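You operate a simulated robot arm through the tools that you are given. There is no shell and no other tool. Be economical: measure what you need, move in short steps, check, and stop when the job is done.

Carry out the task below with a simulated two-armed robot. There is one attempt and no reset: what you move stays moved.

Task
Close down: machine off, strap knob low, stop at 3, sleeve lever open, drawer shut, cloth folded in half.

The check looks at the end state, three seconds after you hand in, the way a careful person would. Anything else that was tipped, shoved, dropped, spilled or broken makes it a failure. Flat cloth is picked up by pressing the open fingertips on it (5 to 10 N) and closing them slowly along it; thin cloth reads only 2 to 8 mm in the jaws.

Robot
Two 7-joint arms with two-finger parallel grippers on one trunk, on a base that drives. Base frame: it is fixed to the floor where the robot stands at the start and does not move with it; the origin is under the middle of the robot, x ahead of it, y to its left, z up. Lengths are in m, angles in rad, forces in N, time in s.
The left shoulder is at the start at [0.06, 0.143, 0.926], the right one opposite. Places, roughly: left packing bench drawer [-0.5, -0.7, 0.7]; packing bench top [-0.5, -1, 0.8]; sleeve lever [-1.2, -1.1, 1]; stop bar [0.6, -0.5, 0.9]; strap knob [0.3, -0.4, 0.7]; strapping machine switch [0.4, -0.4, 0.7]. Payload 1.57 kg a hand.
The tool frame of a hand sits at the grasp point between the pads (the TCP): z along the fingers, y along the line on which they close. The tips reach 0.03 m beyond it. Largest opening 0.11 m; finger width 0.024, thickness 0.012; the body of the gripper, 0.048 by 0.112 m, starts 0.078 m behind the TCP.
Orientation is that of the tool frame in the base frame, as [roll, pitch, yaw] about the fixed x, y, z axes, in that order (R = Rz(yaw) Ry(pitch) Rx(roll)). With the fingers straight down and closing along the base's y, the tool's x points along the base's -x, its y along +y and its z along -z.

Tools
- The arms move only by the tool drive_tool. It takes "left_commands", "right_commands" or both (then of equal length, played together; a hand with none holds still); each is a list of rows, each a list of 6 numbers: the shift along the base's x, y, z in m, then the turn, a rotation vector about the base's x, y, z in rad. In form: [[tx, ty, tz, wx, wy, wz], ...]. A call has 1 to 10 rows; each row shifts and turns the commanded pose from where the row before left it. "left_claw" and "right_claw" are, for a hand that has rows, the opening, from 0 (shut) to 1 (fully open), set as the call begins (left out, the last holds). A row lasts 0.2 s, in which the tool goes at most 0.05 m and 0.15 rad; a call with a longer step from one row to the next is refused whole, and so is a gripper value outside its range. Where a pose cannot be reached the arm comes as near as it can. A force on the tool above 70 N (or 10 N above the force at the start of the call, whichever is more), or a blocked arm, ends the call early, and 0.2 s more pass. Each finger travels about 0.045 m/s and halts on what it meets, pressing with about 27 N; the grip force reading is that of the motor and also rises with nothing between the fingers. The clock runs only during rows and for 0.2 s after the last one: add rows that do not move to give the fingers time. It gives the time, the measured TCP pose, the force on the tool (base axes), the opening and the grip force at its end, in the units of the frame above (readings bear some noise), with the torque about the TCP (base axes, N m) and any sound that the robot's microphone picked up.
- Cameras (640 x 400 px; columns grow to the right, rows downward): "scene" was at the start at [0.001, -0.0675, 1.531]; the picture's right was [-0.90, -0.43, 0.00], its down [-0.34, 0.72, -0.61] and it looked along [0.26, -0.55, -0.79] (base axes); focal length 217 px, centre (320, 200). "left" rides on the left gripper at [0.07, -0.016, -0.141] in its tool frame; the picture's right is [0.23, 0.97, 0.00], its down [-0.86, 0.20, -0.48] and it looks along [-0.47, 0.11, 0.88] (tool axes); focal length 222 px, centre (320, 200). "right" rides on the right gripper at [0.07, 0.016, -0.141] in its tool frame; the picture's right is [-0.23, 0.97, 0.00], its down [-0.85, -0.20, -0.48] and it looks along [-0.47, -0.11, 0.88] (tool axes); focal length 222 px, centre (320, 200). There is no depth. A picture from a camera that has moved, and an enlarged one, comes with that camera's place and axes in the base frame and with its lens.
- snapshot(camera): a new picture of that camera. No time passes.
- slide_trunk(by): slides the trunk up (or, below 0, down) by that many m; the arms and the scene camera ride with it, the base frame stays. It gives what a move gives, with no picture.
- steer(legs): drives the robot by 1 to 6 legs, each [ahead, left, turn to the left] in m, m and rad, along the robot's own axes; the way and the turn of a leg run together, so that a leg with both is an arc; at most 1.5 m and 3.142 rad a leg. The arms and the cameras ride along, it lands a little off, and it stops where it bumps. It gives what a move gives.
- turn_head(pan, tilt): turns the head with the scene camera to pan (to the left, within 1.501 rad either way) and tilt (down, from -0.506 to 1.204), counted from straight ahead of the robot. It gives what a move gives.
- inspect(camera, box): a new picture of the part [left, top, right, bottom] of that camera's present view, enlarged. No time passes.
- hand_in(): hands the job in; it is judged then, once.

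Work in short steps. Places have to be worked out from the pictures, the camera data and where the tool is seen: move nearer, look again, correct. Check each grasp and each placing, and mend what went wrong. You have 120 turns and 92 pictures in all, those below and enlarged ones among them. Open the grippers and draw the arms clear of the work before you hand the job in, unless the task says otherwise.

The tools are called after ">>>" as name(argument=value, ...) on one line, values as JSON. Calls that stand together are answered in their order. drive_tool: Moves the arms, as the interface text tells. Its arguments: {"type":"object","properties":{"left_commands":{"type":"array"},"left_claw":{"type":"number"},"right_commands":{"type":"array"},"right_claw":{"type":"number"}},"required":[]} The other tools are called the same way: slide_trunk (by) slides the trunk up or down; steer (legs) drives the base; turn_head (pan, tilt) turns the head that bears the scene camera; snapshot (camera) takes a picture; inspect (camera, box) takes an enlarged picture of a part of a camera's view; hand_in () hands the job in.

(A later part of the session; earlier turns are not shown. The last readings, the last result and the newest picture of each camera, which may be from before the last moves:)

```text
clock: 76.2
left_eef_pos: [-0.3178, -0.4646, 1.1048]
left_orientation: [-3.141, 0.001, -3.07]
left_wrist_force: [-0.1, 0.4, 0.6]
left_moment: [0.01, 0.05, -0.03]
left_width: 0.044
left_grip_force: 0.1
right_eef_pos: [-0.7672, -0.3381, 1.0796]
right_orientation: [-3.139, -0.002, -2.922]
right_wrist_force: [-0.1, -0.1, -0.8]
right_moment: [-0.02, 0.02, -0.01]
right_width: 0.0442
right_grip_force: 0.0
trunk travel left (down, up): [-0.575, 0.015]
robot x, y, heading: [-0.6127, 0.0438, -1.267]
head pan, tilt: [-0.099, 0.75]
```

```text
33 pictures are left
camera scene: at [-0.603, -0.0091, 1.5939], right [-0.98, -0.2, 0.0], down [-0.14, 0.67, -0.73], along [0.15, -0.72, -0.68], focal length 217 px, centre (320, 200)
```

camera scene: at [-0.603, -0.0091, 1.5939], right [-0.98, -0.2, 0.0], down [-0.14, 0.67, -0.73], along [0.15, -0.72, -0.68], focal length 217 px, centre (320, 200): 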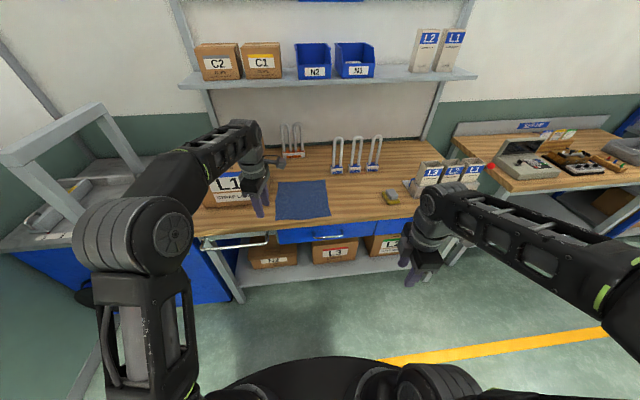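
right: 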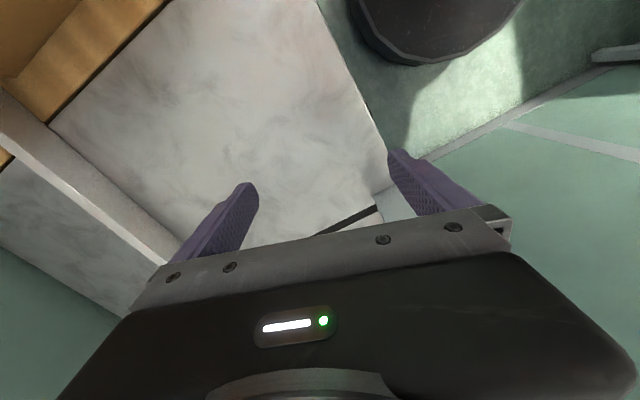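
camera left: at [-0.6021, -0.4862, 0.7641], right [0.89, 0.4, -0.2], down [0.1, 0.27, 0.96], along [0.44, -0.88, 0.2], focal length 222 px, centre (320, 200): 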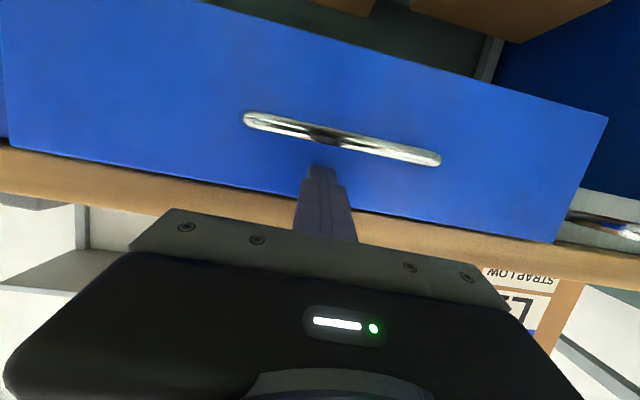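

Hands are nearly square. Before driving in, I'll bring the left hand right (away from the box) and the right hand forward, finishing the yaw.

>>> drive_tool(left_commands=[[-0.02, -0.006, 0, 0, 0, 0.11], [-0.02, -0.006, 0, 0, 0, 0.11], [-0.02, -0.006, 0, 0, 0, 0], [-0.016, -0.005, 0, 0, 0, 0], [0, 0, 0, 0, 0, 0], [0, 0, 0, 0, 0, 0], [0, 0, 0, 0, 0, 0]], right_commands=[[0.03, -0.027, 0, 0, 0, 0.08], [0.03, -0.027, 0, 0, 0, 0], [0.03, -0.027, 0, 0, 0, 0], [0.03, -0.027, 0, 0, 0, 0], [0.03, -0.027, 0, 0, 0, 0], [0.03, -0.027, 0, 0, 0, 0], [0.03, -0.027, 0, 0, 0, 0]])

>>> steer(legs=[[0.26, 0.0, 0.0]])

>>> turn_head(pan=0.0, tilt=0.95)

>>> snapshot(camera="scene")

```text
clock: 77.8
left_eef_pos: [-0.3941, -0.4883, 1.1045]
left_orientation: [-3.142, 0.003, -2.85]
left_wrist_force: [-0.5, -1.3, 0.0]
left_moment: [0.0, 0.03, 0.0]
left_width: 0.0441
left_grip_force: 0.0
right_eef_pos: [-0.5564, -0.5289, 1.0773]
right_orientation: [-3.14, 0.0, -2.842]
right_wrist_force: [0.7, 0.2, 0.7]
right_moment: [0.02, 0.0, 0.02]
right_width: 0.044
right_grip_force: 0.2
trunk travel left (down, up): [-0.575, 0.015]
robot x, y, heading: [-0.6114, 0.0418, -1.267]
head pan, tilt: [-0.099, 0.75]
```

```text
clock: 79.6
left_eef_pos: [-0.316, -0.7382, 1.105]
left_orientation: [3.14, 0.002, -2.852]
left_wrist_force: [0.1, -0.5, -0.2]
left_moment: [0.02, -0.04, 0.01]
left_width: 0.0441
left_grip_force: 0.1
right_eef_pos: [-0.4792, -0.7787, 1.0778]
right_orientation: [-3.14, -0.002, -2.842]
right_wrist_force: [-0.7, -0.1, 0.5]
right_moment: [0.03, 0.02, 0.01]
right_width: 0.0441
right_grip_force: 0.1
trunk travel left (down, up): [-0.575, 0.015]
robot x, y, heading: [-0.5307, -0.2097, -1.267]
head pan, tilt: [-0.099, 0.75]
```

```text
clock: 80.4
left_eef_pos: [-0.3184, -0.7387, 1.106]
left_orientation: [3.141, 0.002, -2.852]
left_wrist_force: [-0.7, -0.9, -1.2]
left_moment: [-0.03, -0.01, 0.03]
left_width: 0.0441
left_grip_force: 0.0
right_eef_pos: [-0.4795, -0.7779, 1.0774]
right_orientation: [-3.14, 0.0, -2.842]
right_wrist_force: [0.1, 0.6, 0.2]
right_moment: [-0.02, 0.03, -0.01]
right_width: 0.0435
right_grip_force: 0.1
trunk travel left (down, up): [-0.575, 0.015]
robot x, y, heading: [-0.5316, -0.2096, -1.269]
head pan, tilt: [0.0, 0.949]
```

```text
32 pictures are left
camera scene: at [-0.5216, -0.2482, 1.5784], right [-0.95, -0.3, 0.0], down [-0.24, 0.78, -0.58], along [0.17, -0.56, -0.81], focal length 217 px, centre (320, 200)
```

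scene: 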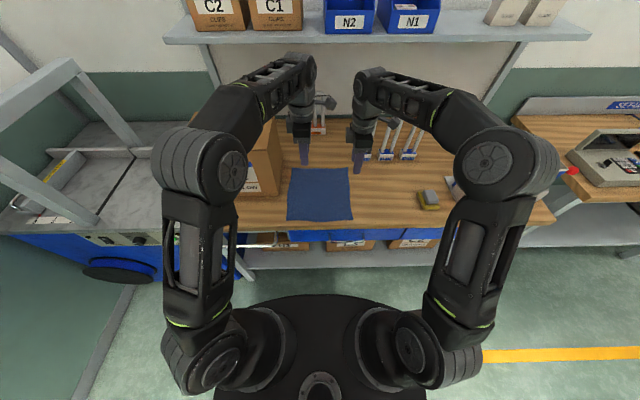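

Both hands are over the cloth area. I'll enlarge the cloth to fix its corners from this position.

>>> inspect(camera="scene", box=[260, 130, 380, 240])

>>> snapshot(camera="left")

```text
3.64 times, centred on (320, 185) of scene
camera zoom: at [-0.5216, -0.2482, 1.5784], right [-0.95, -0.3, 0.0], down [-0.24, 0.78, -0.58], along [0.17, -0.56, -0.81], focal length 789 px, centre (320, 254)
```

zoom: 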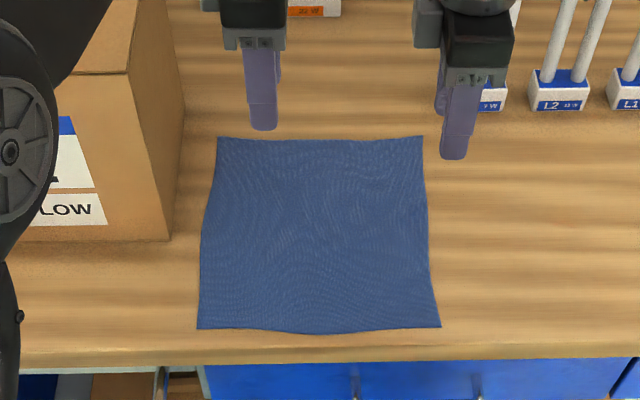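

```text
30 pictures are left
camera left: at [-0.38, -0.7739, 1.2468], right [-0.5, 0.87, 0.0], down [0.76, 0.44, 0.48], along [0.42, 0.24, -0.88], focal length 222 px, centre (320, 200)
```

left: 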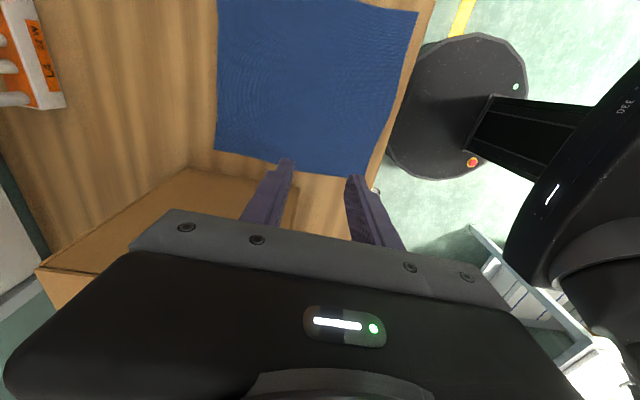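

The cloth corners are confirmed: s -0.445 to -0.70, f 0.509 to 0.785, with the fold line at f≈0.647. I'll bring both hands above the near edge (s=-0.48 and -0.665, f=0.542), opening ~36 mm, stopping 2 cm above.

>>> drive_tool(left_claw=0.33, right_claw=0.33, left_commands=[[0.0033, 0.0133, 0, 0, 0, 0], [0.0033, 0.0133, -0.04, 0, 0, 0], [0.0033, 0.0133, -0.04, 0, 0, 0], [0.0033, 0.0133, -0.04, 0, 0, 0], [0.0033, 0.0133, -0.04, 0, 0, 0], [0.0033, 0.0133, -0.04, 0, 0, 0], [0, 0, 0, 0, 0, 0]], right_commands=[[0.0008, 0.0107, 0, 0, 0, 0], [0.0008, 0.0107, -0.034, 0, 0, 0], [0.0008, 0.0107, -0.034, 0, 0, 0], [0.0008, 0.0107, -0.034, 0, 0, 0], [0.0008, 0.0107, -0.035, 0, 0, 0], [0.0005, 0.0107, -0.035, 0, 0, 0], [0, 0, 0, 0, 0, 0]])

>>> inspect(camera="scene", box=[260, 130, 380, 240])

>>> snapshot(camera="left")

>>> snapshot(camera="right")

```text
clock: 82.0
left_eef_pos: [-0.2972, -0.6572, 0.9079]
left_orientation: [-3.14, 0.001, -2.85]
left_wrist_force: [0.7, 0.0, -0.6]
left_moment: [-0.06, 0.02, 0.01]
left_width: 0.0364
left_grip_force: 0.2
right_eef_pos: [-0.478, -0.7138, 0.9055]
right_orientation: [-3.138, -0.001, -2.843]
right_wrist_force: [-0.6, 0.3, -0.7]
right_moment: [-0.01, 0.01, -0.01]
right_width: 0.0363
right_grip_force: 0.1
trunk travel left (down, up): [-0.575, 0.015]
robot x, y, heading: [-0.53, -0.2037, -1.272]
head pan, tilt: [0.0, 0.949]
```

```text
3.64 times, centred on (320, 185) of scene
camera zoom: at [-0.5217, -0.2479, 1.5784], right [-0.95, -0.3, 0.0], down [-0.24, 0.78, -0.58], along [0.17, -0.56, -0.81], focal length 789 px, centre (320, 254)
```

zoom: 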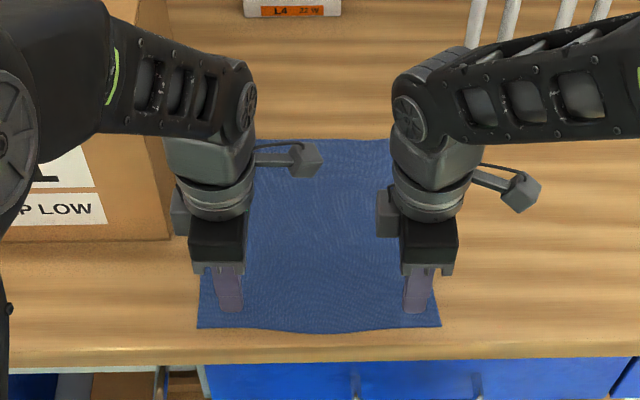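

```text
28 pictures are left
camera left: at [-0.3605, -0.6938, 1.0486], right [-0.5, 0.87, 0.0], down [0.76, 0.44, 0.48], along [0.42, 0.24, -0.88], focal length 222 px, centre (320, 200)
```

left: 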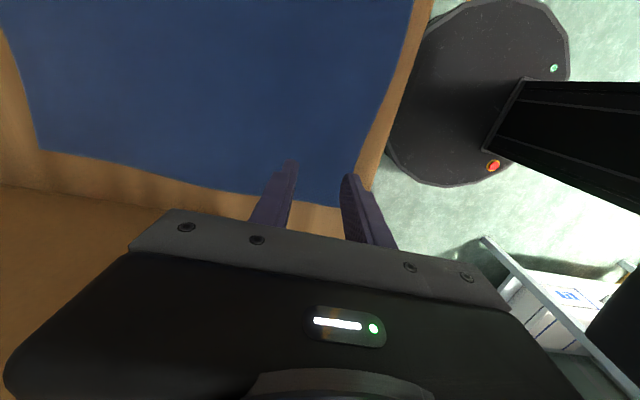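

```text
27 pictures are left
camera right: at [-0.5492, -0.7197, 1.0478], right [-0.07, 1.0, 0.0], down [0.88, 0.06, 0.48], along [0.48, 0.03, -0.88], focal length 222 px, centre (320, 200)
```

right: 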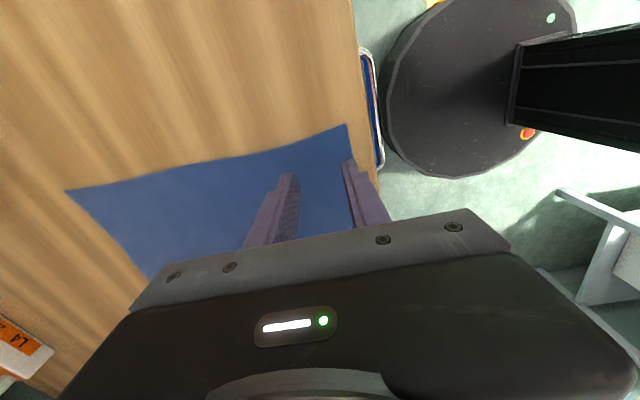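

The near fingers sit right at the cloth edge. I'll shift both 8 mm inward, then lower toward contact and read the forces.

>>> drive_tool(left_commands=[[0.0024, -0.0076, -0.005, 0, 0, 0], [0, 0, -0.008, 0, 0, 0], [0, 0, -0.006, 0, 0, 0], [0, 0, 0, 0, 0, 0]], right_commands=[[0.0024, -0.0076, -0.005, 0, 0, 0], [0, 0, -0.008, 0, 0, 0], [0, 0, -0.005, 0, 0, 0], [0, 0, 0, 0, 0, 0]])

```text
clock: 83.0
left_eef_pos: [-0.2957, -0.6644, 0.8879]
left_orientation: [3.14, 0.001, -2.852]
left_wrist_force: [-0.4, -0.4, 0.5]
left_moment: [-0.01, 0.01, 0.0]
left_width: 0.0361
left_grip_force: 0.0
right_eef_pos: [-0.4743, -0.722, 0.8875]
right_orientation: [-3.137, -0.001, -2.842]
right_wrist_force: [-0.5, 0.0, -0.1]
right_moment: [0.01, 0.0, 0.04]
right_width: 0.0362
right_grip_force: 0.1
trunk travel left (down, up): [-0.575, 0.015]
robot x, y, heading: [-0.5331, -0.2078, -1.268]
head pan, tilt: [0.0, 0.949]
```

No contact yet at TCP z 0.888. I'll go down in 2 mm steps.

>>> drive_tool(left_commands=[[0, 0, -0.002, 0, 0, 0], [0, 0, -0.002, 0, 0, 0], [0, 0, 0, 0, 0, 0]], right_commands=[[0, 0, -0.002, 0, 0, 0], [0, 0, -0.002, 0, 0, 0], [0, 0, 0, 0, 0, 0]])

```text
clock: 83.8
left_eef_pos: [-0.2963, -0.6662, 0.8837]
left_orientation: [3.141, 0.002, -2.851]
left_wrist_force: [-0.3, 0.8, 0.4]
left_moment: [0.0, 0.03, -0.01]
left_width: 0.0365
left_grip_force: 0.0
right_eef_pos: [-0.4736, -0.7232, 0.8833]
right_orientation: [-3.139, 0.001, -2.845]
right_wrist_force: [-0.6, 1.0, 0.0]
right_moment: [0.05, -0.01, -0.04]
right_width: 0.0364
right_grip_force: 0.0
trunk travel left (down, up): [-0.575, 0.015]
robot x, y, heading: [-0.5318, -0.2063, -1.27]
head pan, tilt: [0.0, 0.949]
```

Still free. Three more millimetres, in 1 mm steps.

>>> drive_tool(left_commands=[[0, 0, -0.001, 0, 0, 0], [0, 0, -0.001, 0, 0, 0], [0, 0, -0.001, 0, 0, 0], [0, 0, 0, 0, 0, 0]], right_commands=[[0, 0, -0.001, 0, 0, 0], [0, 0, -0.001, 0, 0, 0], [0, 0, -0.001, 0, 0, 0], [0, 0, 0, 0, 0, 0]])

```text
clock: 84.8
left_eef_pos: [-0.2955, -0.6658, 0.8817]
left_orientation: [-3.137, 0.002, -2.852]
left_wrist_force: [-0.2, 0.9, 20.5]
left_moment: [0.52, 0.14, -0.02]
left_width: 0.0365
left_grip_force: 0.1
right_eef_pos: [-0.4748, -0.72, 0.8819]
right_orientation: [-3.139, -0.001, -2.843]
right_wrist_force: [-0.2, -0.1, 0.7]
right_moment: [0.01, -0.01, -0.01]
right_width: 0.0362
right_grip_force: 0.0
trunk travel left (down, up): [-0.575, 0.015]
robot x, y, heading: [-0.531, -0.2116, -1.268]
head pan, tilt: [0.0, 0.949]
```

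The left hand presses 20 N, the right hand barely touches. I'll ease the left up by 0.6 mm and lower the right by 1.2 mm.

>>> drive_tool(left_commands=[[0, 0, 0.0006, 0, 0, 0], [0, 0, 0, 0, 0, 0]], right_commands=[[0, 0, -0.0012, 0, 0, 0], [0, 0, 0, 0, 0, 0]])

```text
clock: 85.4
left_eef_pos: [-0.2953, -0.6647, 0.881]
left_orientation: [-3.136, 0.002, -2.853]
left_wrist_force: [-1.5, -2.3, 24.1]
left_moment: [0.49, 0.17, 0.02]
left_width: 0.0357
left_grip_force: 0.1
right_eef_pos: [-0.4744, -0.7215, 0.881]
right_orientation: [-3.139, 0.0, -2.843]
right_wrist_force: [0.7, 0.5, 4.7]
right_moment: [0.16, 0.03, -0.01]
right_width: 0.0363
right_grip_force: 0.1
trunk travel left (down, up): [-0.575, 0.015]
robot x, y, heading: [-0.5323, -0.2079, -1.267]
head pan, tilt: [0.0, 0.949]
```

Right is at 5 N, which is good. The left is still heavy, so I raise it 1.5 mm.

>>> drive_tool(left_commands=[[0, 0, 0.0015, 0, 0, 0], [0, 0, 0, 0, 0, 0]], right_commands=[[0, 0, -0.0003, 0, 0, 0], [0, 0, 0, 0, 0, 0]])

```text
clock: 86.0
left_eef_pos: [-0.2953, -0.6632, 0.8819]
left_orientation: [-3.141, 0.003, -2.851]
left_wrist_force: [-0.5, -0.8, 3.0]
left_moment: [0.01, 0.05, 0.0]
left_width: 0.0361
left_grip_force: 0.1
right_eef_pos: [-0.4739, -0.7205, 0.8815]
right_orientation: [-3.136, 0.0, -2.843]
right_wrist_force: [-3.3, 2.0, 20.7]
right_moment: [0.58, 0.21, 0.07]
right_width: 0.037
right_grip_force: 0.7
trunk travel left (down, up): [-0.575, 0.015]
robot x, y, heading: [-0.5368, -0.2064, -1.262]
head pan, tilt: [0.0, 0.949]
```

The contact is stiff. I'll adjust the left down 0.4 mm and the right up 0.7 mm.

>>> drive_tool(left_commands=[[0, 0, -0.0004, 0, 0, 0], [0, 0, 0, 0, 0, 0]], right_commands=[[0, 0, 0.0007, 0, 0, 0], [0, 0, 0, 0, 0, 0]])

```text
clock: 86.6
left_eef_pos: [-0.2953, -0.6641, 0.8822]
left_orientation: [-3.141, 0.001, -2.851]
left_wrist_force: [-1.3, -1.2, 1.3]
left_moment: [0.0, -0.02, -0.02]
left_width: 0.0362
left_grip_force: 0.1
right_eef_pos: [-0.4734, -0.7212, 0.8818]
right_orientation: [-3.138, 0.0, -2.843]
right_wrist_force: [-3.9, 0.4, 19.0]
right_moment: [0.44, 0.23, 0.1]
right_width: 0.037
right_grip_force: 0.0
trunk travel left (down, up): [-0.575, 0.015]
robot x, y, heading: [-0.5339, -0.2077, -1.269]
head pan, tilt: [0.0, 0.949]
```

I'll trim once more (left -0.7 mm, right +0.6 mm) and begin closing slowly.

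>>> drive_tool(left_commands=[[0, 0, -0.0007, 0, 0, 0], [0, 0, 0, 0, 0, 0]], right_commands=[[0, 0, 0.0006, 0, 0, 0], [0, 0, 0, 0, 0, 0]])

>>> drive_tool(left_claw=0.25, right_claw=0.25, left_commands=[[0, 0, 0, 0, 0, 0], [0, 0, 0, 0, 0, 0]], right_commands=[[0, 0, 0, 0, 0, 0], [0, 0, 0, 0, 0, 0]])

```text
clock: 87.2
left_eef_pos: [-0.2948, -0.6642, 0.8814]
left_orientation: [-3.14, 0.003, -2.851]
left_wrist_force: [-2.9, 1.5, 7.7]
left_moment: [0.2, 0.12, 0.05]
left_width: 0.0365
left_grip_force: 0.1
right_eef_pos: [-0.4747, -0.7218, 0.8804]
right_orientation: [-3.138, -0.001, -2.843]
right_wrist_force: [-2.5, -2.0, 9.8]
right_moment: [0.14, 0.11, 0.05]
right_width: 0.0363
right_grip_force: 0.1
trunk travel left (down, up): [-0.575, 0.015]
robot x, y, heading: [-0.5309, -0.2046, -1.269]
head pan, tilt: [0.0, 0.949]
```

```text
clock: 87.8
left_eef_pos: [-0.294, -0.6651, 0.8818]
left_orientation: [3.142, 0.0, -2.851]
left_wrist_force: [-0.5, 0.0, 10.0]
left_moment: [0.13, 0.05, 0.01]
left_width: 0.0272
left_grip_force: 0.1
right_eef_pos: [-0.4741, -0.7202, 0.8823]
right_orientation: [-3.139, -0.001, -2.843]
right_wrist_force: [1.0, -0.5, 6.1]
right_moment: [0.11, -0.03, -0.01]
right_width: 0.027
right_grip_force: 0.0
trunk travel left (down, up): [-0.575, 0.015]
robot x, y, heading: [-0.5307, -0.2045, -1.268]
head pan, tilt: [0.0, 0.949]
```

Both forces are now 6–10 N. I'll keep closing in slow stages.

>>> drive_tool(left_claw=0.16, right_claw=0.16, left_commands=[[0, 0, 0, 0, 0, 0], [0, 0, 0, 0, 0, 0]], right_commands=[[0, 0, 0, 0, 0, 0], [0, 0, 0, 0, 0, 0]])

>>> drive_tool(left_claw=0.08, right_claw=0.08, left_commands=[[0, 0, 0, 0, 0, 0], [0, 0, 0, 0, 0, 0]], right_commands=[[0, 0, 0, 0, 0, 0], [0, 0, 0, 0, 0, 0]])

>>> drive_tool(left_claw=0, right_claw=0, left_commands=[[0, 0, 0, 0, 0, 0], [0, 0, 0, 0, 0, 0]], right_commands=[[0, 0, 0, 0, 0, 0], [0, 0, 0, 0, 0, 0]])

>>> inspect(camera="scene", box=[260, 130, 380, 240])

```text
clock: 88.4
left_eef_pos: [-0.2943, -0.6639, 0.8805]
left_orientation: [-3.14, 0.002, -2.851]
left_wrist_force: [-1.2, 2.0, 12.6]
left_moment: [0.16, 0.09, 0.02]
left_width: 0.0179
left_grip_force: 0.3
right_eef_pos: [-0.4748, -0.7203, 0.8814]
right_orientation: [-3.139, 0.0, -2.843]
right_wrist_force: [0.9, 0.3, 2.7]
right_moment: [0.05, -0.02, 0.0]
right_width: 0.0168
right_grip_force: 0.1
trunk travel left (down, up): [-0.575, 0.015]
robot x, y, heading: [-0.5336, -0.2063, -1.268]
head pan, tilt: [0.0, 0.949]
```

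```text
clock: 89.0
left_eef_pos: [-0.2939, -0.6638, 0.8818]
left_orientation: [-3.138, 0.001, -2.852]
left_wrist_force: [-1.1, 0.8, 12.8]
left_moment: [0.13, 0.08, -0.01]
left_width: 0.0095
left_grip_force: 0.1
right_eef_pos: [-0.4742, -0.7214, 0.8822]
right_orientation: [-3.138, 0.001, -2.841]
right_wrist_force: [1.1, 1.0, 1.7]
right_moment: [0.05, -0.01, -0.03]
right_width: 0.0089
right_grip_force: 0.3
trunk travel left (down, up): [-0.575, 0.015]
robot x, y, heading: [-0.537, -0.2109, -1.268]
head pan, tilt: [0.0, 0.949]
```

```text
clock: 89.6
left_eef_pos: [-0.2939, -0.664, 0.8816]
left_orientation: [-3.14, 0.002, -2.852]
left_wrist_force: [-2.5, 1.1, 13.6]
left_moment: [0.08, 0.13, -0.01]
left_width: 0.0023
left_grip_force: 24.0
right_eef_pos: [-0.4737, -0.7209, 0.8814]
right_orientation: [-3.138, -0.001, -2.842]
right_wrist_force: [1.8, 0.0, 3.6]
right_moment: [0.0, 0.03, 0.02]
right_width: 0.0026
right_grip_force: 23.9
trunk travel left (down, up): [-0.575, 0.015]
robot x, y, heading: [-0.533, -0.2081, -1.271]
head pan, tilt: [0.0, 0.949]
```

```text
3.64 times, centred on (320, 185) of scene
camera zoom: at [-0.5221, -0.2469, 1.5785], right [-0.95, -0.3, 0.0], down [-0.24, 0.78, -0.58], along [0.17, -0.56, -0.81], focal length 789 px, centre (320, 254)
```

zoom: 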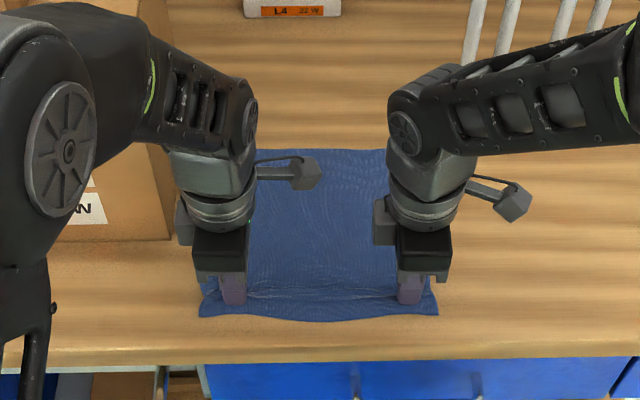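

Both hands hold, but pinching this way leaves a ~3 cm lip that would fold back on itself. I'd rather re-grip with only about 8 mm of finger over the edge, closing along s. I'll open slowly in place, which spreads the cloth back flat, then lift and turn the hands back.

>>> drive_tool(left_claw=0.33, right_claw=0.33, left_commands=[[0, 0, 0, 0, 0, 0], [0, 0, 0, 0, 0, 0], [0, 0, 0, 0, 0, 0], [0, 0, 0.02, 0, 0, 0], [0, 0, 0.04, 0, 0, 0], [-0.01, -0.003, 0.04, 0, 0, 0]], right_commands=[[0, 0, 0, 0, 0, 0], [0, 0, 0, 0, 0, 0], [0, 0, 0, 0, 0, 0], [0, 0, 0.02, 0, 0, 0], [0, 0, 0.04, 0, 0, 0], [0, 0, 0.04, 0, 0, 0]])

>>> drive_tool(left_commands=[[-0.005, 0.01, 0, 0, 0, -0.148], [-0.005, 0.01, 0, 0, 0, -0.148], [0, 0.01, 0, 0, 0, -0.148], [0, 0, 0, 0, 0, -0.148], [0, 0, 0, 0, 0, -0.148], [0, 0, 0, 0, 0, -0.148], [0, 0, 0, 0, 0, -0.148], [0, 0, 0, 0, 0, -0.148], [0, 0, 0, 0, 0, -0.148], [0, 0, 0, 0, 0, -0.148]], right_commands=[[0, 0.01, 0, 0, 0, -0.148], [0, 0.01, 0, 0, 0, -0.148], [0, 0.01, 0, 0, 0, -0.148], [0, 0, 0, 0, 0, -0.148], [0, 0, 0, 0, 0, -0.148], [0, 0, 0, 0, 0, -0.148], [0, 0, 0, 0, 0, -0.148], [0, 0, 0, 0, 0, -0.148], [0, 0, 0, 0, 0, -0.148], [0, 0, 0, 0, 0, -0.148]])

>>> inspect(camera="scene", box=[260, 130, 380, 240])

```text
clock: 91.0
left_eef_pos: [-0.3036, -0.6675, 0.9814]
left_orientation: [3.141, 0.003, -2.852]
left_wrist_force: [-0.2, -0.1, 0.1]
left_moment: [0.01, -0.04, 0.0]
left_width: 0.0363
left_grip_force: 0.1
right_eef_pos: [-0.474, -0.7172, 0.9817]
right_orientation: [-3.14, -0.001, -2.843]
right_wrist_force: [0.5, 0.1, -0.2]
right_moment: [0.0, -0.04, -0.01]
right_width: 0.0364
right_grip_force: 0.1
trunk travel left (down, up): [-0.575, 0.015]
robot x, y, heading: [-0.5306, -0.2066, -1.271]
head pan, tilt: [0.0, 0.949]
```

```text
clock: 93.2
left_eef_pos: [-0.314, -0.6395, 0.9792]
left_orientation: [-3.141, 0.001, 1.95]
left_wrist_force: [0.4, 0.5, 0.3]
left_moment: [-0.01, 0.0, 0.01]
left_width: 0.0361
left_grip_force: 0.1
right_eef_pos: [-0.4735, -0.6911, 0.9815]
right_orientation: [-3.14, -0.001, 1.957]
right_wrist_force: [-0.3, 0.0, -0.4]
right_moment: [-0.01, -0.01, 0.02]
right_width: 0.036
right_grip_force: 0.1
trunk travel left (down, up): [-0.575, 0.015]
robot x, y, heading: [-0.5332, -0.2042, -1.268]
head pan, tilt: [0.0, 0.949]
```

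```text
3.64 times, centred on (320, 185) of scene
camera zoom: at [-0.5214, -0.2483, 1.5784], right [-0.95, -0.3, 0.0], down [-0.24, 0.78, -0.58], along [0.17, -0.56, -0.81], focal length 789 px, centre (320, 254)
```

zoom: 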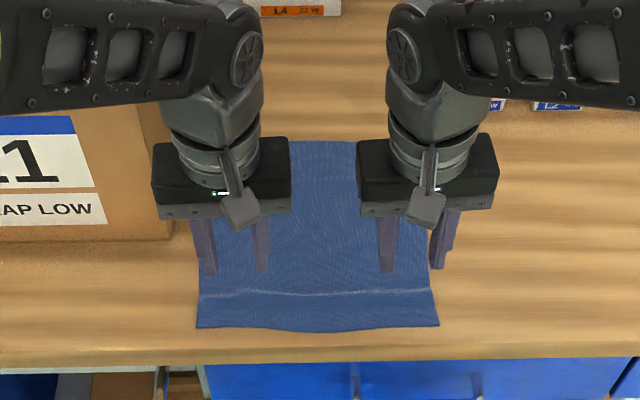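

The cloth is flat again, near edge at f≈0.505. I'll position both hands so only ~1 cm of each finger overlaps the edge (TCP f≈0.503, s=-0.497 and -0.647), stopping just above contact.

>>> drive_tool(left_commands=[[-0.006, 0.006, -0.01, 0, 0, -0.08], [-0.0062, 0.0065, -0.02, 0, 0, 0], [0, 0, -0.03, 0, 0, 0], [0, 0, -0.03, 0, 0, 0], [0, 0, 0, 0, 0, 0]], right_commands=[[0.002, 0.01, -0.01, 0, 0, -0.087], [0.002, 0.01, -0.02, 0, 0, 0], [0, 0, -0.03, 0, 0, 0], [0, 0, -0.032, 0, 0, 0], [0, 0, 0, 0, 0, 0]])

>>> snapshot(camera="left")

>>> inspect(camera="right", box=[160, 60, 520, 260])

```text
clock: 94.4
left_eef_pos: [-0.327, -0.6269, 0.889]
left_orientation: [3.142, 0.005, 1.874]
left_wrist_force: [0.1, -0.7, 1.0]
left_moment: [-0.01, -0.01, -0.03]
left_width: 0.0364
left_grip_force: 0.1
right_eef_pos: [-0.47, -0.6709, 0.8868]
right_orientation: [-3.14, -0.001, 1.872]
right_wrist_force: [0.6, -0.1, -0.6]
right_moment: [0.02, 0.02, 0.0]
right_width: 0.0363
right_grip_force: 0.1
trunk travel left (down, up): [-0.575, 0.015]
robot x, y, heading: [-0.5329, -0.2081, -1.268]
head pan, tilt: [0.0, 0.949]
```

```text
24 pictures are left
camera left: at [-0.3649, -0.5646, 1.0302], right [0.86, 0.51, 0.0], down [0.44, -0.76, 0.48], along [0.24, -0.42, -0.88], focal length 222 px, centre (320, 200)
```

left: 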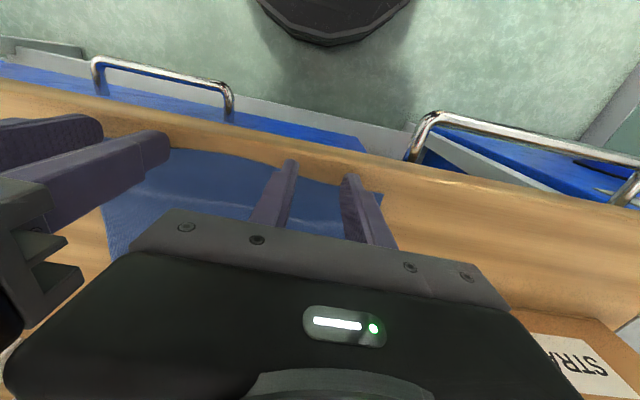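

```text
1.78 times, centred on (340, 160) of right
camera zoom: at [-0.4753, -0.6016, 1.0301], right [1.0, 0.07, 0.0], down [0.06, -0.88, 0.48], along [0.03, -0.48, -0.88], focal length 395 px, centre (284, 271)
```

zoom: 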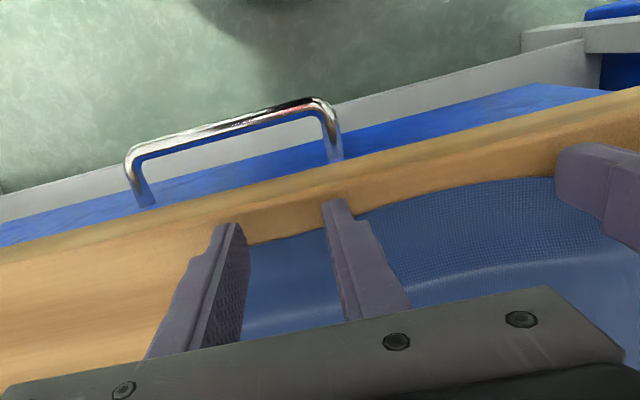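

About 5–9 mm of each finger overlaps the cloth. I'll move in 3 mm (left) and 5 mm (right), then lower to contact.

>>> drive_tool(left_commands=[[0.0009, -0.0029, -0.003, 0, 0, 0], [0, 0, -0.002, 0, 0, 0], [0, 0, -0.0015, 0, 0, 0], [0, 0, 0, 0, 0, 0]], right_commands=[[0.0015, -0.0048, -0.002, 0, 0, 0], [0, 0, -0.002, 0, 0, 0], [0, 0, -0.001, 0, 0, 0], [0, 0, 0, 0, 0, 0]])

```text
clock: 95.4
left_eef_pos: [-0.3262, -0.6283, 0.8826]
left_orientation: [3.14, 0.001, 1.872]
left_wrist_force: [-0.8, 0.6, 0.0]
left_moment: [-0.01, -0.02, -0.01]
left_width: 0.0364
left_grip_force: 0.1
right_eef_pos: [-0.4673, -0.6768, 0.8843]
right_orientation: [-3.14, 0.001, 1.873]
right_wrist_force: [0.5, -0.5, 0.8]
right_moment: [0.03, -0.01, -0.01]
right_width: 0.0362
right_grip_force: 0.1
trunk travel left (down, up): [-0.575, 0.015]
robot x, y, heading: [-0.5348, -0.208, -1.273]
head pan, tilt: [0.0, 0.949]
```

No contact yet; next small step down (left 1.5 mm, right 2.5 mm).

>>> drive_tool(left_commands=[[0, 0, -0.0008, 0, 0, 0], [0, 0, -0.0007, 0, 0, 0], [0, 0, 0, 0, 0, 0]], right_commands=[[0, 0, -0.0012, 0, 0, 0], [0, 0, -0.0008, 0, 0, 0], [0, 0, 0, 0, 0, 0]])

```text
clock: 96.2
left_eef_pos: [-0.3249, -0.6291, 0.8827]
left_orientation: [-3.14, 0.001, 1.873]
left_wrist_force: [-0.1, -0.5, 1.1]
left_moment: [0.01, 0.02, -0.02]
left_width: 0.0363
left_grip_force: 0.1
right_eef_pos: [-0.468, -0.6771, 0.8816]
right_orientation: [-3.14, 0.0, 1.873]
right_wrist_force: [0.3, 0.3, 1.9]
right_moment: [0.0, -0.01, -0.04]
right_width: 0.0364
right_grip_force: 0.1
trunk travel left (down, up): [-0.575, 0.015]
robot x, y, heading: [-0.5311, -0.2077, -1.265]
head pan, tilt: [0.0, 0.949]
```

Just touching. I'll lower both 0.7 mm.

>>> drive_tool(left_commands=[[0, 0, -0.0007, 0, 0, 0], [0, 0, 0, 0, 0, 0]], right_commands=[[0, 0, -0.0006, 0, 0, 0], [0, 0, 0, 0, 0, 0]])

```text
clock: 96.8
left_eef_pos: [-0.3271, -0.6297, 0.8805]
left_orientation: [3.141, 0.003, 1.871]
left_wrist_force: [0.0, -0.5, 2.3]
left_moment: [-0.03, 0.01, 0.02]
left_width: 0.0364
left_grip_force: 0.1
right_eef_pos: [-0.4682, -0.6768, 0.8813]
right_orientation: [-3.139, 0.002, 1.873]
right_wrist_force: [-0.8, -0.6, 4.8]
right_moment: [-0.03, -0.06, 0.01]
right_width: 0.0362
right_grip_force: 0.0
trunk travel left (down, up): [-0.575, 0.015]
robot x, y, heading: [-0.5317, -0.2075, -1.274]
head pan, tilt: [0.0, 0.949]
```

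Left 2 N, right 5 N: I'll add 0.7 mm left and 0.4 mm right, then start closing slowly.

>>> drive_tool(left_commands=[[0, 0, -0.0007, 0, 0, 0], [0, 0, 0, 0, 0, 0]], right_commands=[[0, 0, -0.0003, 0, 0, 0], [0, 0, 0, 0, 0, 0]])

>>> drive_tool(left_claw=0.24, right_claw=0.24, left_commands=[[0, 0, 0, 0, 0, 0], [0, 0, 0, 0, 0, 0]], right_commands=[[0, 0, 0, 0, 0, 0], [0, 0, 0, 0, 0, 0]])

>>> drive_tool(left_claw=0.15, right_claw=0.15, left_commands=[[0, 0, 0, 0, 0, 0], [0, 0, 0, 0, 0, 0]], right_commands=[[0, 0, 0, 0, 0, 0], [0, 0, 0, 0, 0, 0]])

```text
clock: 97.4
left_eef_pos: [-0.3265, -0.6286, 0.8808]
left_orientation: [-3.14, 0.004, 1.871]
left_wrist_force: [0.4, -0.9, 3.8]
left_moment: [-0.09, -0.04, 0.01]
left_width: 0.0361
left_grip_force: 0.1
right_eef_pos: [-0.4685, -0.676, 0.8816]
right_orientation: [-3.139, 0.002, 1.873]
right_wrist_force: [-0.7, -1.1, 11.1]
right_moment: [-0.09, -0.07, -0.01]
right_width: 0.0365
right_grip_force: 0.1
trunk travel left (down, up): [-0.575, 0.015]
robot x, y, heading: [-0.5322, -0.2064, -1.269]
head pan, tilt: [0.0, 0.949]
```

```text
clock: 98.0
left_eef_pos: [-0.326, -0.6288, 0.8812]
left_orientation: [3.141, 0.003, 1.872]
left_wrist_force: [-0.9, -1.0, 4.4]
left_moment: [-0.12, 0.03, -0.01]
left_width: 0.0275
left_grip_force: 0.0
right_eef_pos: [-0.4671, -0.6757, 0.8808]
right_orientation: [-3.14, 0.001, 1.874]
right_wrist_force: [1.6, -0.5, 13.2]
right_moment: [-0.02, -0.12, 0.01]
right_width: 0.0261
right_grip_force: 0.0
trunk travel left (down, up): [-0.575, 0.015]
robot x, y, heading: [-0.5309, -0.2074, -1.273]
head pan, tilt: [0.0, 0.949]
```

```text
clock: 98.6
left_eef_pos: [-0.3271, -0.6281, 0.8806]
left_orientation: [-3.14, 0.004, 1.872]
left_wrist_force: [-2.5, -0.3, 4.6]
left_moment: [-0.07, 0.1, -0.07]
left_width: 0.0172
left_grip_force: 2.5
right_eef_pos: [-0.4685, -0.6762, 0.8818]
right_orientation: [-3.139, 0.002, 1.874]
right_wrist_force: [2.9, 0.4, 12.9]
right_moment: [-0.08, -0.15, -0.01]
right_width: 0.0168
right_grip_force: 0.0
trunk travel left (down, up): [-0.575, 0.015]
robot x, y, heading: [-0.5325, -0.2075, -1.269]
head pan, tilt: [0.0, 0.949]
```

Forces stay in range and the cloth is being gathered. I'll finish closing.

>>> drive_tool(left_claw=0.07, right_claw=0.07, left_commands=[[0, 0, -0.0003, 0, 0, 0], [0, 0, 0, 0, 0, 0]], right_commands=[[0, 0, 0, 0, 0, 0], [0, 0, 0, 0, 0, 0]])

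>>> drive_tool(left_claw=0, right_claw=0, left_commands=[[0, 0, 0, 0, 0, 0], [0, 0, 0, 0, 0, 0]], right_commands=[[0, 0, 0, 0, 0, 0], [0, 0, 0, 0, 0, 0]])

>>> drive_tool(left_commands=[[0, 0, 0.01, 0, 0, 0], [0, 0, 0.02, 0, 0, 0], [0, 0, 0, 0, 0, 0]], right_commands=[[0, 0, 0.01, 0, 0, 0], [0, 0, 0.02, 0, 0, 0], [0, 0, 0, 0, 0, 0]])

>>> inspect(camera="scene", box=[260, 130, 380, 240])

```text
clock: 99.2
left_eef_pos: [-0.3261, -0.6267, 0.8809]
left_orientation: [-3.14, 0.002, 1.873]
left_wrist_force: [-0.9, -1.1, 9.6]
left_moment: [-0.12, -0.01, -0.05]
left_width: 0.007
left_grip_force: 0.0
right_eef_pos: [-0.4687, -0.6757, 0.8811]
right_orientation: [-3.138, 0.002, 1.873]
right_wrist_force: [1.6, 0.5, 12.7]
right_moment: [-0.06, -0.09, 0.0]
right_width: 0.0079
right_grip_force: 0.0
trunk travel left (down, up): [-0.575, 0.015]
robot x, y, heading: [-0.5343, -0.206, -1.265]
head pan, tilt: [0.0, 0.949]
```

```text
clock: 99.8
left_eef_pos: [-0.3268, -0.6276, 0.8805]
left_orientation: [-3.14, 0.005, 1.871]
left_wrist_force: [-4.8, -0.9, 12.1]
left_moment: [-0.12, 0.1, -0.06]
left_width: 0.0011
left_grip_force: 22.7
right_eef_pos: [-0.4676, -0.6755, 0.8816]
right_orientation: [-3.14, 0.0, 1.874]
right_wrist_force: [3.9, 0.2, 11.5]
right_moment: [-0.07, -0.13, 0.06]
right_width: 0.0022
right_grip_force: 23.8
trunk travel left (down, up): [-0.575, 0.015]
robot x, y, heading: [-0.5323, -0.206, -1.267]
head pan, tilt: [0.0, 0.949]
```

```text
clock: 100.6
left_eef_pos: [-0.3266, -0.6289, 0.9109]
left_orientation: [-3.141, 0.001, 1.872]
left_wrist_force: [-3.3, -1.4, 0.1]
left_moment: [0.01, 0.08, -0.04]
left_width: 0.0013
left_grip_force: 23.1
right_eef_pos: [-0.4684, -0.6772, 0.9106]
right_orientation: [-3.14, -0.002, 1.872]
right_wrist_force: [2.5, 0.2, 0.8]
right_moment: [0.0, -0.12, 0.02]
right_width: 0.0018
right_grip_force: 23.8
trunk travel left (down, up): [-0.575, 0.015]
robot x, y, heading: [-0.5316, -0.2052, -1.269]
head pan, tilt: [0.0, 0.949]
```

```text
3.64 times, centred on (320, 185) of scene
camera zoom: at [-0.5215, -0.2486, 1.5783], right [-0.95, -0.3, 0.0], down [-0.24, 0.78, -0.58], along [0.17, -0.56, -0.81], focal length 789 px, centre (320, 254)
```

zoom: 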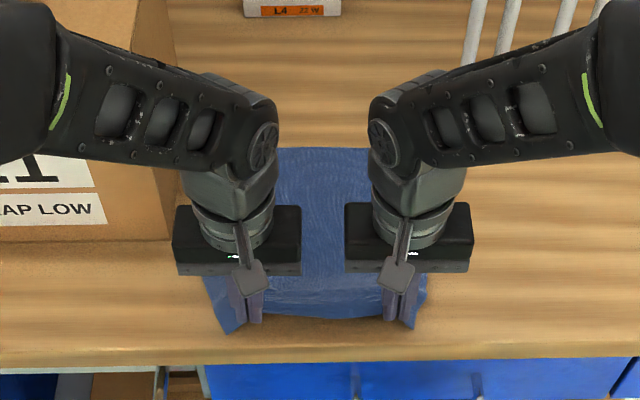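

Both hands hold the near edge. Now the folding arc: up and forward about 0.12 m, slightly relaxing the tension between the hands.

>>> drive_tool(left_commands=[[0.0025, -0.012, 0.015, 0, 0, 0], [0.0025, -0.012, 0.015, 0, 0, 0], [0.0035, -0.0117, 0.013, 0, 0, 0], [0.0035, -0.0117, 0.013, 0, 0, 0], [0.0035, -0.0117, 0.011, 0, 0, 0], [0.0035, -0.0117, 0.009, 0, 0, 0], [0.0035, -0.0117, 0.007, 0, 0, 0], [0.0035, -0.0117, 0.005, 0, 0, 0], [0.0035, -0.0117, 0.002, 0, 0, 0], [0.0035, -0.0117, 0, 0, 0, 0]], right_commands=[[0.0045, -0.0108, 0.015, 0, 0, 0], [0.0045, -0.0108, 0.015, 0, 0, 0], [0.0035, -0.0114, 0.013, 0, 0, 0], [0.0035, -0.0114, 0.013, 0, 0, 0], [0.0035, -0.0114, 0.011, 0, 0, 0], [0.0035, -0.0114, 0.009, 0, 0, 0], [0.0035, -0.0114, 0.007, 0, 0, 0], [0.0035, -0.0114, 0.005, 0, 0, 0], [0.0035, -0.0114, 0.002, 0, 0, 0], [0.0035, -0.0114, 0, 0, 0, 0]])

>>> inspect(camera="scene", box=[260, 110, 380, 240])

```text
clock: 102.8
left_eef_pos: [-0.2921, -0.7469, 1.0003]
left_orientation: [3.141, 0.002, 1.872]
left_wrist_force: [-1.1, -0.7, 0.6]
left_moment: [-0.04, 0.02, -0.01]
left_width: 0.0012
left_grip_force: 23.4
right_eef_pos: [-0.4301, -0.788, 1.0025]
right_orientation: [-3.14, -0.001, 1.873]
right_wrist_force: [0.3, -0.3, 0.5]
right_moment: [0.02, 0.01, -0.06]
right_width: 0.0021
right_grip_force: 23.9
trunk travel left (down, up): [-0.575, 0.015]
robot x, y, heading: [-0.5336, -0.2105, -1.269]
head pan, tilt: [0.0, 0.949]
```

```text
3.08 times, centred on (320, 175) of scene
camera zoom: at [-0.5214, -0.2491, 1.5784], right [-0.95, -0.3, 0.0], down [-0.24, 0.78, -0.58], along [0.17, -0.56, -0.81], focal length 667 px, centre (320, 277)
```

zoom: 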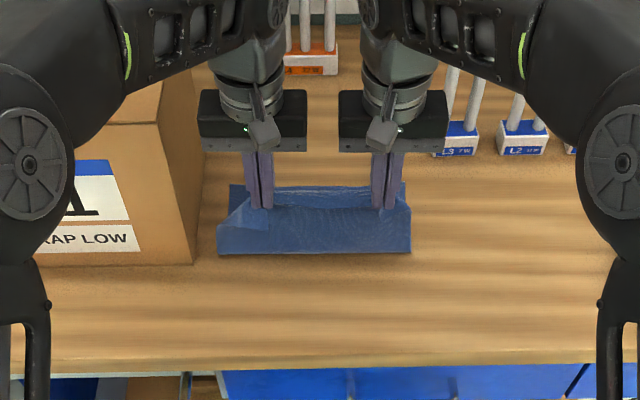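

The cloth is hanging from both hands at the top of the arc. I'll continue forward and down to the far edge.

>>> drive_tool(left_commands=[[0.0036, -0.0116, -0.002, 0, 0, 0], [0.0036, -0.0116, -0.004, 0, 0, 0], [0.0036, -0.0116, -0.006, 0, 0, 0], [0.0036, -0.0116, -0.008, 0, 0, 0], [0.0036, -0.0116, -0.01, 0, 0, 0], [0.0036, -0.0116, -0.012, 0, 0, 0], [0.0036, -0.0116, -0.013, 0, 0, 0], [0.0036, -0.0116, -0.015, 0, 0, 0], [0.0036, -0.0116, -0.016, 0, 0, 0], [0.0036, -0.0116, -0.016, 0, 0, 0]], right_commands=[[0.0036, -0.0116, -0.002, 0, 0, 0], [0.0036, -0.0116, -0.004, 0, 0, 0], [0.0036, -0.0116, -0.006, 0, 0, 0], [0.0036, -0.0116, -0.008, 0, 0, 0], [0.0036, -0.0116, -0.01, 0, 0, 0], [0.0036, -0.0116, -0.012, 0, 0, 0], [0.0036, -0.0116, -0.013, 0, 0, 0], [0.0036, -0.0116, -0.015, 0, 0, 0], [0.0036, -0.0116, -0.016, 0, 0, 0], [0.0036, -0.0116, -0.018, 0, 0, 0]])

>>> inspect(camera="scene", box=[260, 110, 380, 240])

```text
clock: 105.0
left_eef_pos: [-0.261, -0.849, 0.9053]
left_orientation: [-3.139, 0.007, 1.872]
left_wrist_force: [-2.4, -0.4, 0.0]
left_moment: [-0.03, 0.07, -0.02]
left_width: 0.0009
left_grip_force: 22.9
left hand out of reach, approached as far as the arm can: row 9, 10
right_eef_pos: [-0.4002, -0.8925, 0.9044]
right_orientation: [-3.14, 0.003, 1.875]
right_wrist_force: [1.5, 1.1, 0.1]
right_moment: [0.03, -0.05, 0.03]
right_width: 0.002
right_grip_force: 23.6
right hand out of reach, approached as far as the arm can: row 10
trunk travel left (down, up): [-0.575, 0.015]
robot x, y, heading: [-0.5344, -0.209, -1.273]
head pan, tilt: [0.0, 0.949]
```

```text
3.08 times, centred on (320, 175) of scene
camera zoom: at [-0.5218, -0.2483, 1.5784], right [-0.95, -0.3, 0.0], down [-0.24, 0.78, -0.58], along [0.17, -0.56, -0.81], focal length 667 px, centre (320, 277)
```

zoom: 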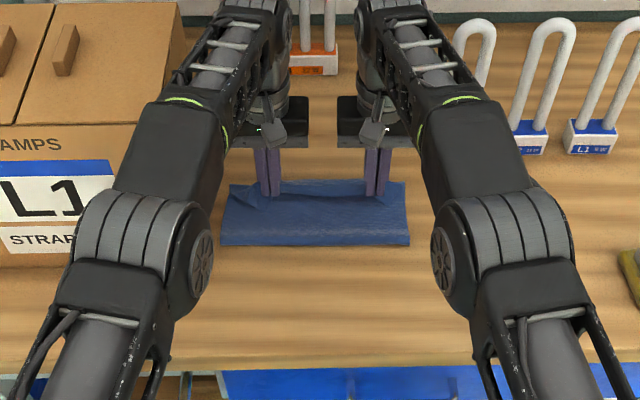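

The fold is forming well, but the arms are at full reach (TCP f≈0.734). I'll drive ahead 2.5 cm, then lower.

>>> steer(legs=[[0.025, 0.0, 0.0]])

>>> drive_tool(left_commands=[[-0.002, 0.006, -0.006, 0, 0, 0], [0, 0, -0.006, 0, 0, 0], [0, 0, -0.003, 0, 0, 0], [0, 0, 0, 0, 0, 0]], right_commands=[[-0.002, 0.006, -0.006, 0, 0, 0], [0, 0, -0.006, 0, 0, 0], [0, 0, -0.003, 0, 0, 0], [0, 0, 0, 0, 0, 0]])

>>> inspect(camera="scene", box=[270, 130, 370, 220])

```text
clock: 105.8
left_eef_pos: [-0.2524, -0.8734, 0.9027]
left_orientation: [-3.139, 0.003, 1.873]
left_wrist_force: [-1.4, -0.1, -0.4]
left_moment: [0.02, 0.07, -0.03]
left_width: 0.001
left_grip_force: 23.2
right_eef_pos: [-0.3924, -0.9177, 0.9053]
right_orientation: [-3.139, 0.002, 1.873]
right_wrist_force: [1.8, 1.3, -0.7]
right_moment: [0.05, -0.06, 0.0]
right_width: 0.0021
right_grip_force: 23.8
trunk travel left (down, up): [-0.575, 0.015]
robot x, y, heading: [-0.5262, -0.2331, -1.27]
head pan, tilt: [0.0, 0.949]
```

```text
clock: 106.8
left_eef_pos: [-0.2541, -0.866, 0.8911]
left_orientation: [-3.139, 0.008, 1.87]
left_wrist_force: [-1.7, 0.1, -0.3]
left_moment: [0.01, 0.05, -0.01]
left_width: 0.0012
left_grip_force: 23.1
right_eef_pos: [-0.3937, -0.9117, 0.8894]
right_orientation: [-3.14, 0.002, 1.873]
right_wrist_force: [2.7, 0.4, 0.6]
right_moment: [0.03, -0.05, 0.0]
right_width: 0.0019
right_grip_force: 23.1
trunk travel left (down, up): [-0.575, 0.015]
robot x, y, heading: [-0.5229, -0.2334, -1.266]
head pan, tilt: [0.0, 0.949]
```

```text
4.44 times, centred on (320, 175) of scene
camera zoom: at [-0.514, -0.2725, 1.5784], right [-0.95, -0.3, 0.0], down [-0.24, 0.78, -0.58], along [0.17, -0.56, -0.81], focal length 964 px, centre (320, 311)
```

zoom: 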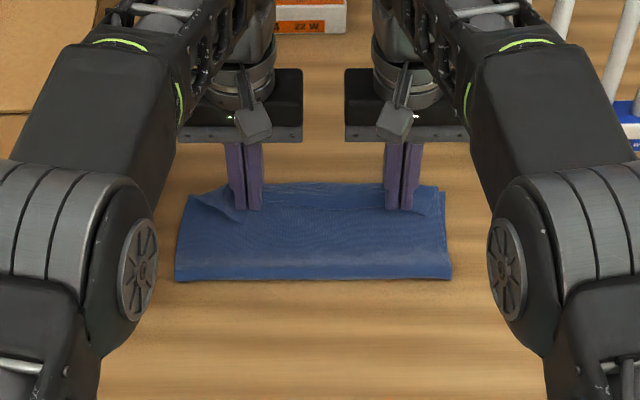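

The top layer lies along the far edge. I'll release slowly, spreading the gathered ridges, then lift straight up.

>>> drive_tool(left_claw=0.15, right_claw=0.15, left_commands=[[0, 0, -0.002, 0, 0, 0], [0, 0, -0.001, 0, 0, 0], [0, 0, 0, 0, 0, 0]], right_commands=[[0, 0, -0.002, 0, 0, 0], [0, 0, 0, 0, 0, 0], [0, 0, 0, 0, 0, 0]])

>>> drive_tool(left_claw=0.33, right_claw=0.33, left_commands=[[0, 0, 0, 0, 0, 0], [0, 0, 0, 0, 0, 0], [0, 0, 0, 0, 0, 0], [0, 0, 0.02, 0, 0, 0], [0, 0, 0.04, 0, 0, 0], [0, 0, 0.04, 0, 0, 0], [-0.006, 0.019, 0.04, 0, 0, 0]], right_commands=[[0, 0, 0, 0, 0, 0], [0, 0, 0, 0, 0, 0], [0, 0, 0, 0, 0, 0], [0, 0, 0.02, 0, 0, 0], [0, 0, 0.04, 0, 0, 0], [0, 0, 0.04, 0, 0, 0], [-0.006, 0.019, 0.04, 0, 0, 0]])

>>> inspect(camera="scene", box=[270, 130, 370, 220])

```text
clock: 107.6
left_eef_pos: [-0.2529, -0.8654, 0.8872]
left_orientation: [-3.139, 0.008, 1.873]
left_wrist_force: [0.3, -0.1, 0.2]
left_moment: [0.04, 0.0, -0.01]
left_width: 0.0163
left_grip_force: 0.0
right_eef_pos: [-0.3946, -0.9118, 0.889]
right_orientation: [-3.141, 0.004, 1.873]
right_wrist_force: [-0.7, -0.5, -0.4]
right_moment: [0.01, 0.0, -0.01]
right_width: 0.0163
right_grip_force: 0.1
trunk travel left (down, up): [-0.575, 0.015]
robot x, y, heading: [-0.5299, -0.2329, -1.267]
head pan, tilt: [0.0, 0.949]
```

```text
clock: 109.2
left_eef_pos: [-0.2605, -0.8417, 1.0002]
left_orientation: [-3.141, 0.008, 1.871]
left_wrist_force: [0.6, 1.1, 0.9]
left_moment: [-0.07, -0.01, 0.03]
left_width: 0.0362
left_grip_force: 0.0
left hand out of reach, approached as far as the arm can: row 6
right_eef_pos: [-0.4031, -0.8882, 0.9902]
right_orientation: [-3.14, 0.008, 1.874]
right_wrist_force: [-0.8, 0.3, 0.1]
right_moment: [-0.06, -0.02, 0.04]
right_width: 0.0362
right_grip_force: 0.0
right hand out of reach, approached as far as the arm can: row 6
trunk travel left (down, up): [-0.575, 0.015]
robot x, y, heading: [-0.5288, -0.2298, -1.271]
head pan, tilt: [0.0, 0.949]
```

```text
4.44 times, centred on (320, 175) of scene
camera zoom: at [-0.5152, -0.2681, 1.5785], right [-0.95, -0.3, 0.0], down [-0.24, 0.77, -0.58], along [0.17, -0.56, -0.81], focal length 964 px, centre (320, 311)
```

zoom: 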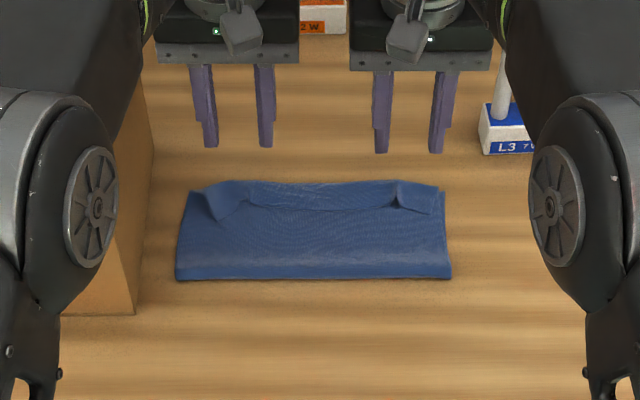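

The cloth is folded, but a ~3 cm lip of the top layer with dog-eared corners has folded back. I'll look through the wrist cameras to see the edges.

>>> snapshot(camera="left")

>>> snapshot(camera="right")

```text
17 pictures are left
camera left: at [-0.2967, -0.7795, 1.1403], right [0.86, 0.51, 0.0], down [0.44, -0.75, 0.49], along [0.24, -0.42, -0.87], focal length 222 px, centre (320, 200)
```

left: 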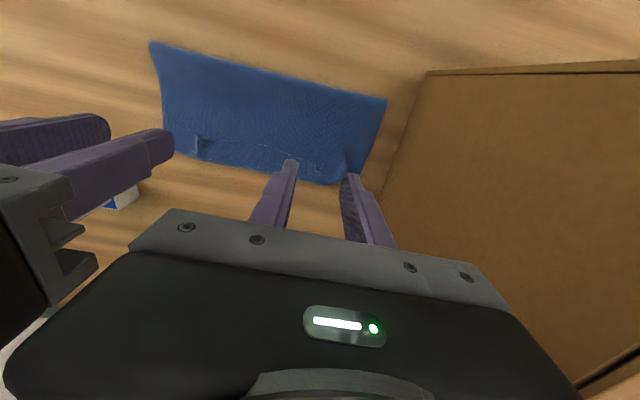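

```text
16 pictures are left
camera right: at [-0.4088, -0.8183, 1.1318], right [1.0, 0.07, 0.0], down [0.06, -0.87, 0.48], along [0.04, -0.48, -0.88], focal length 222 px, centre (320, 200)
```

right: 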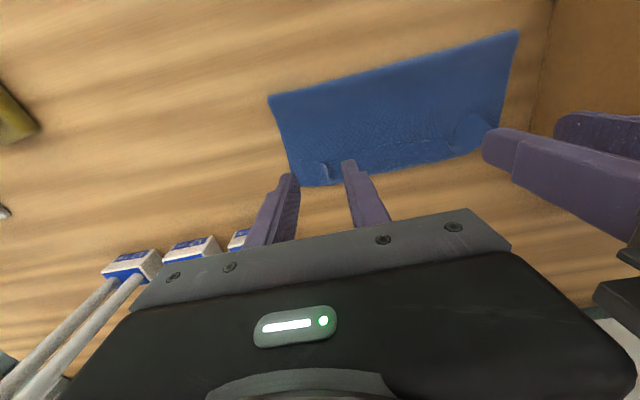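

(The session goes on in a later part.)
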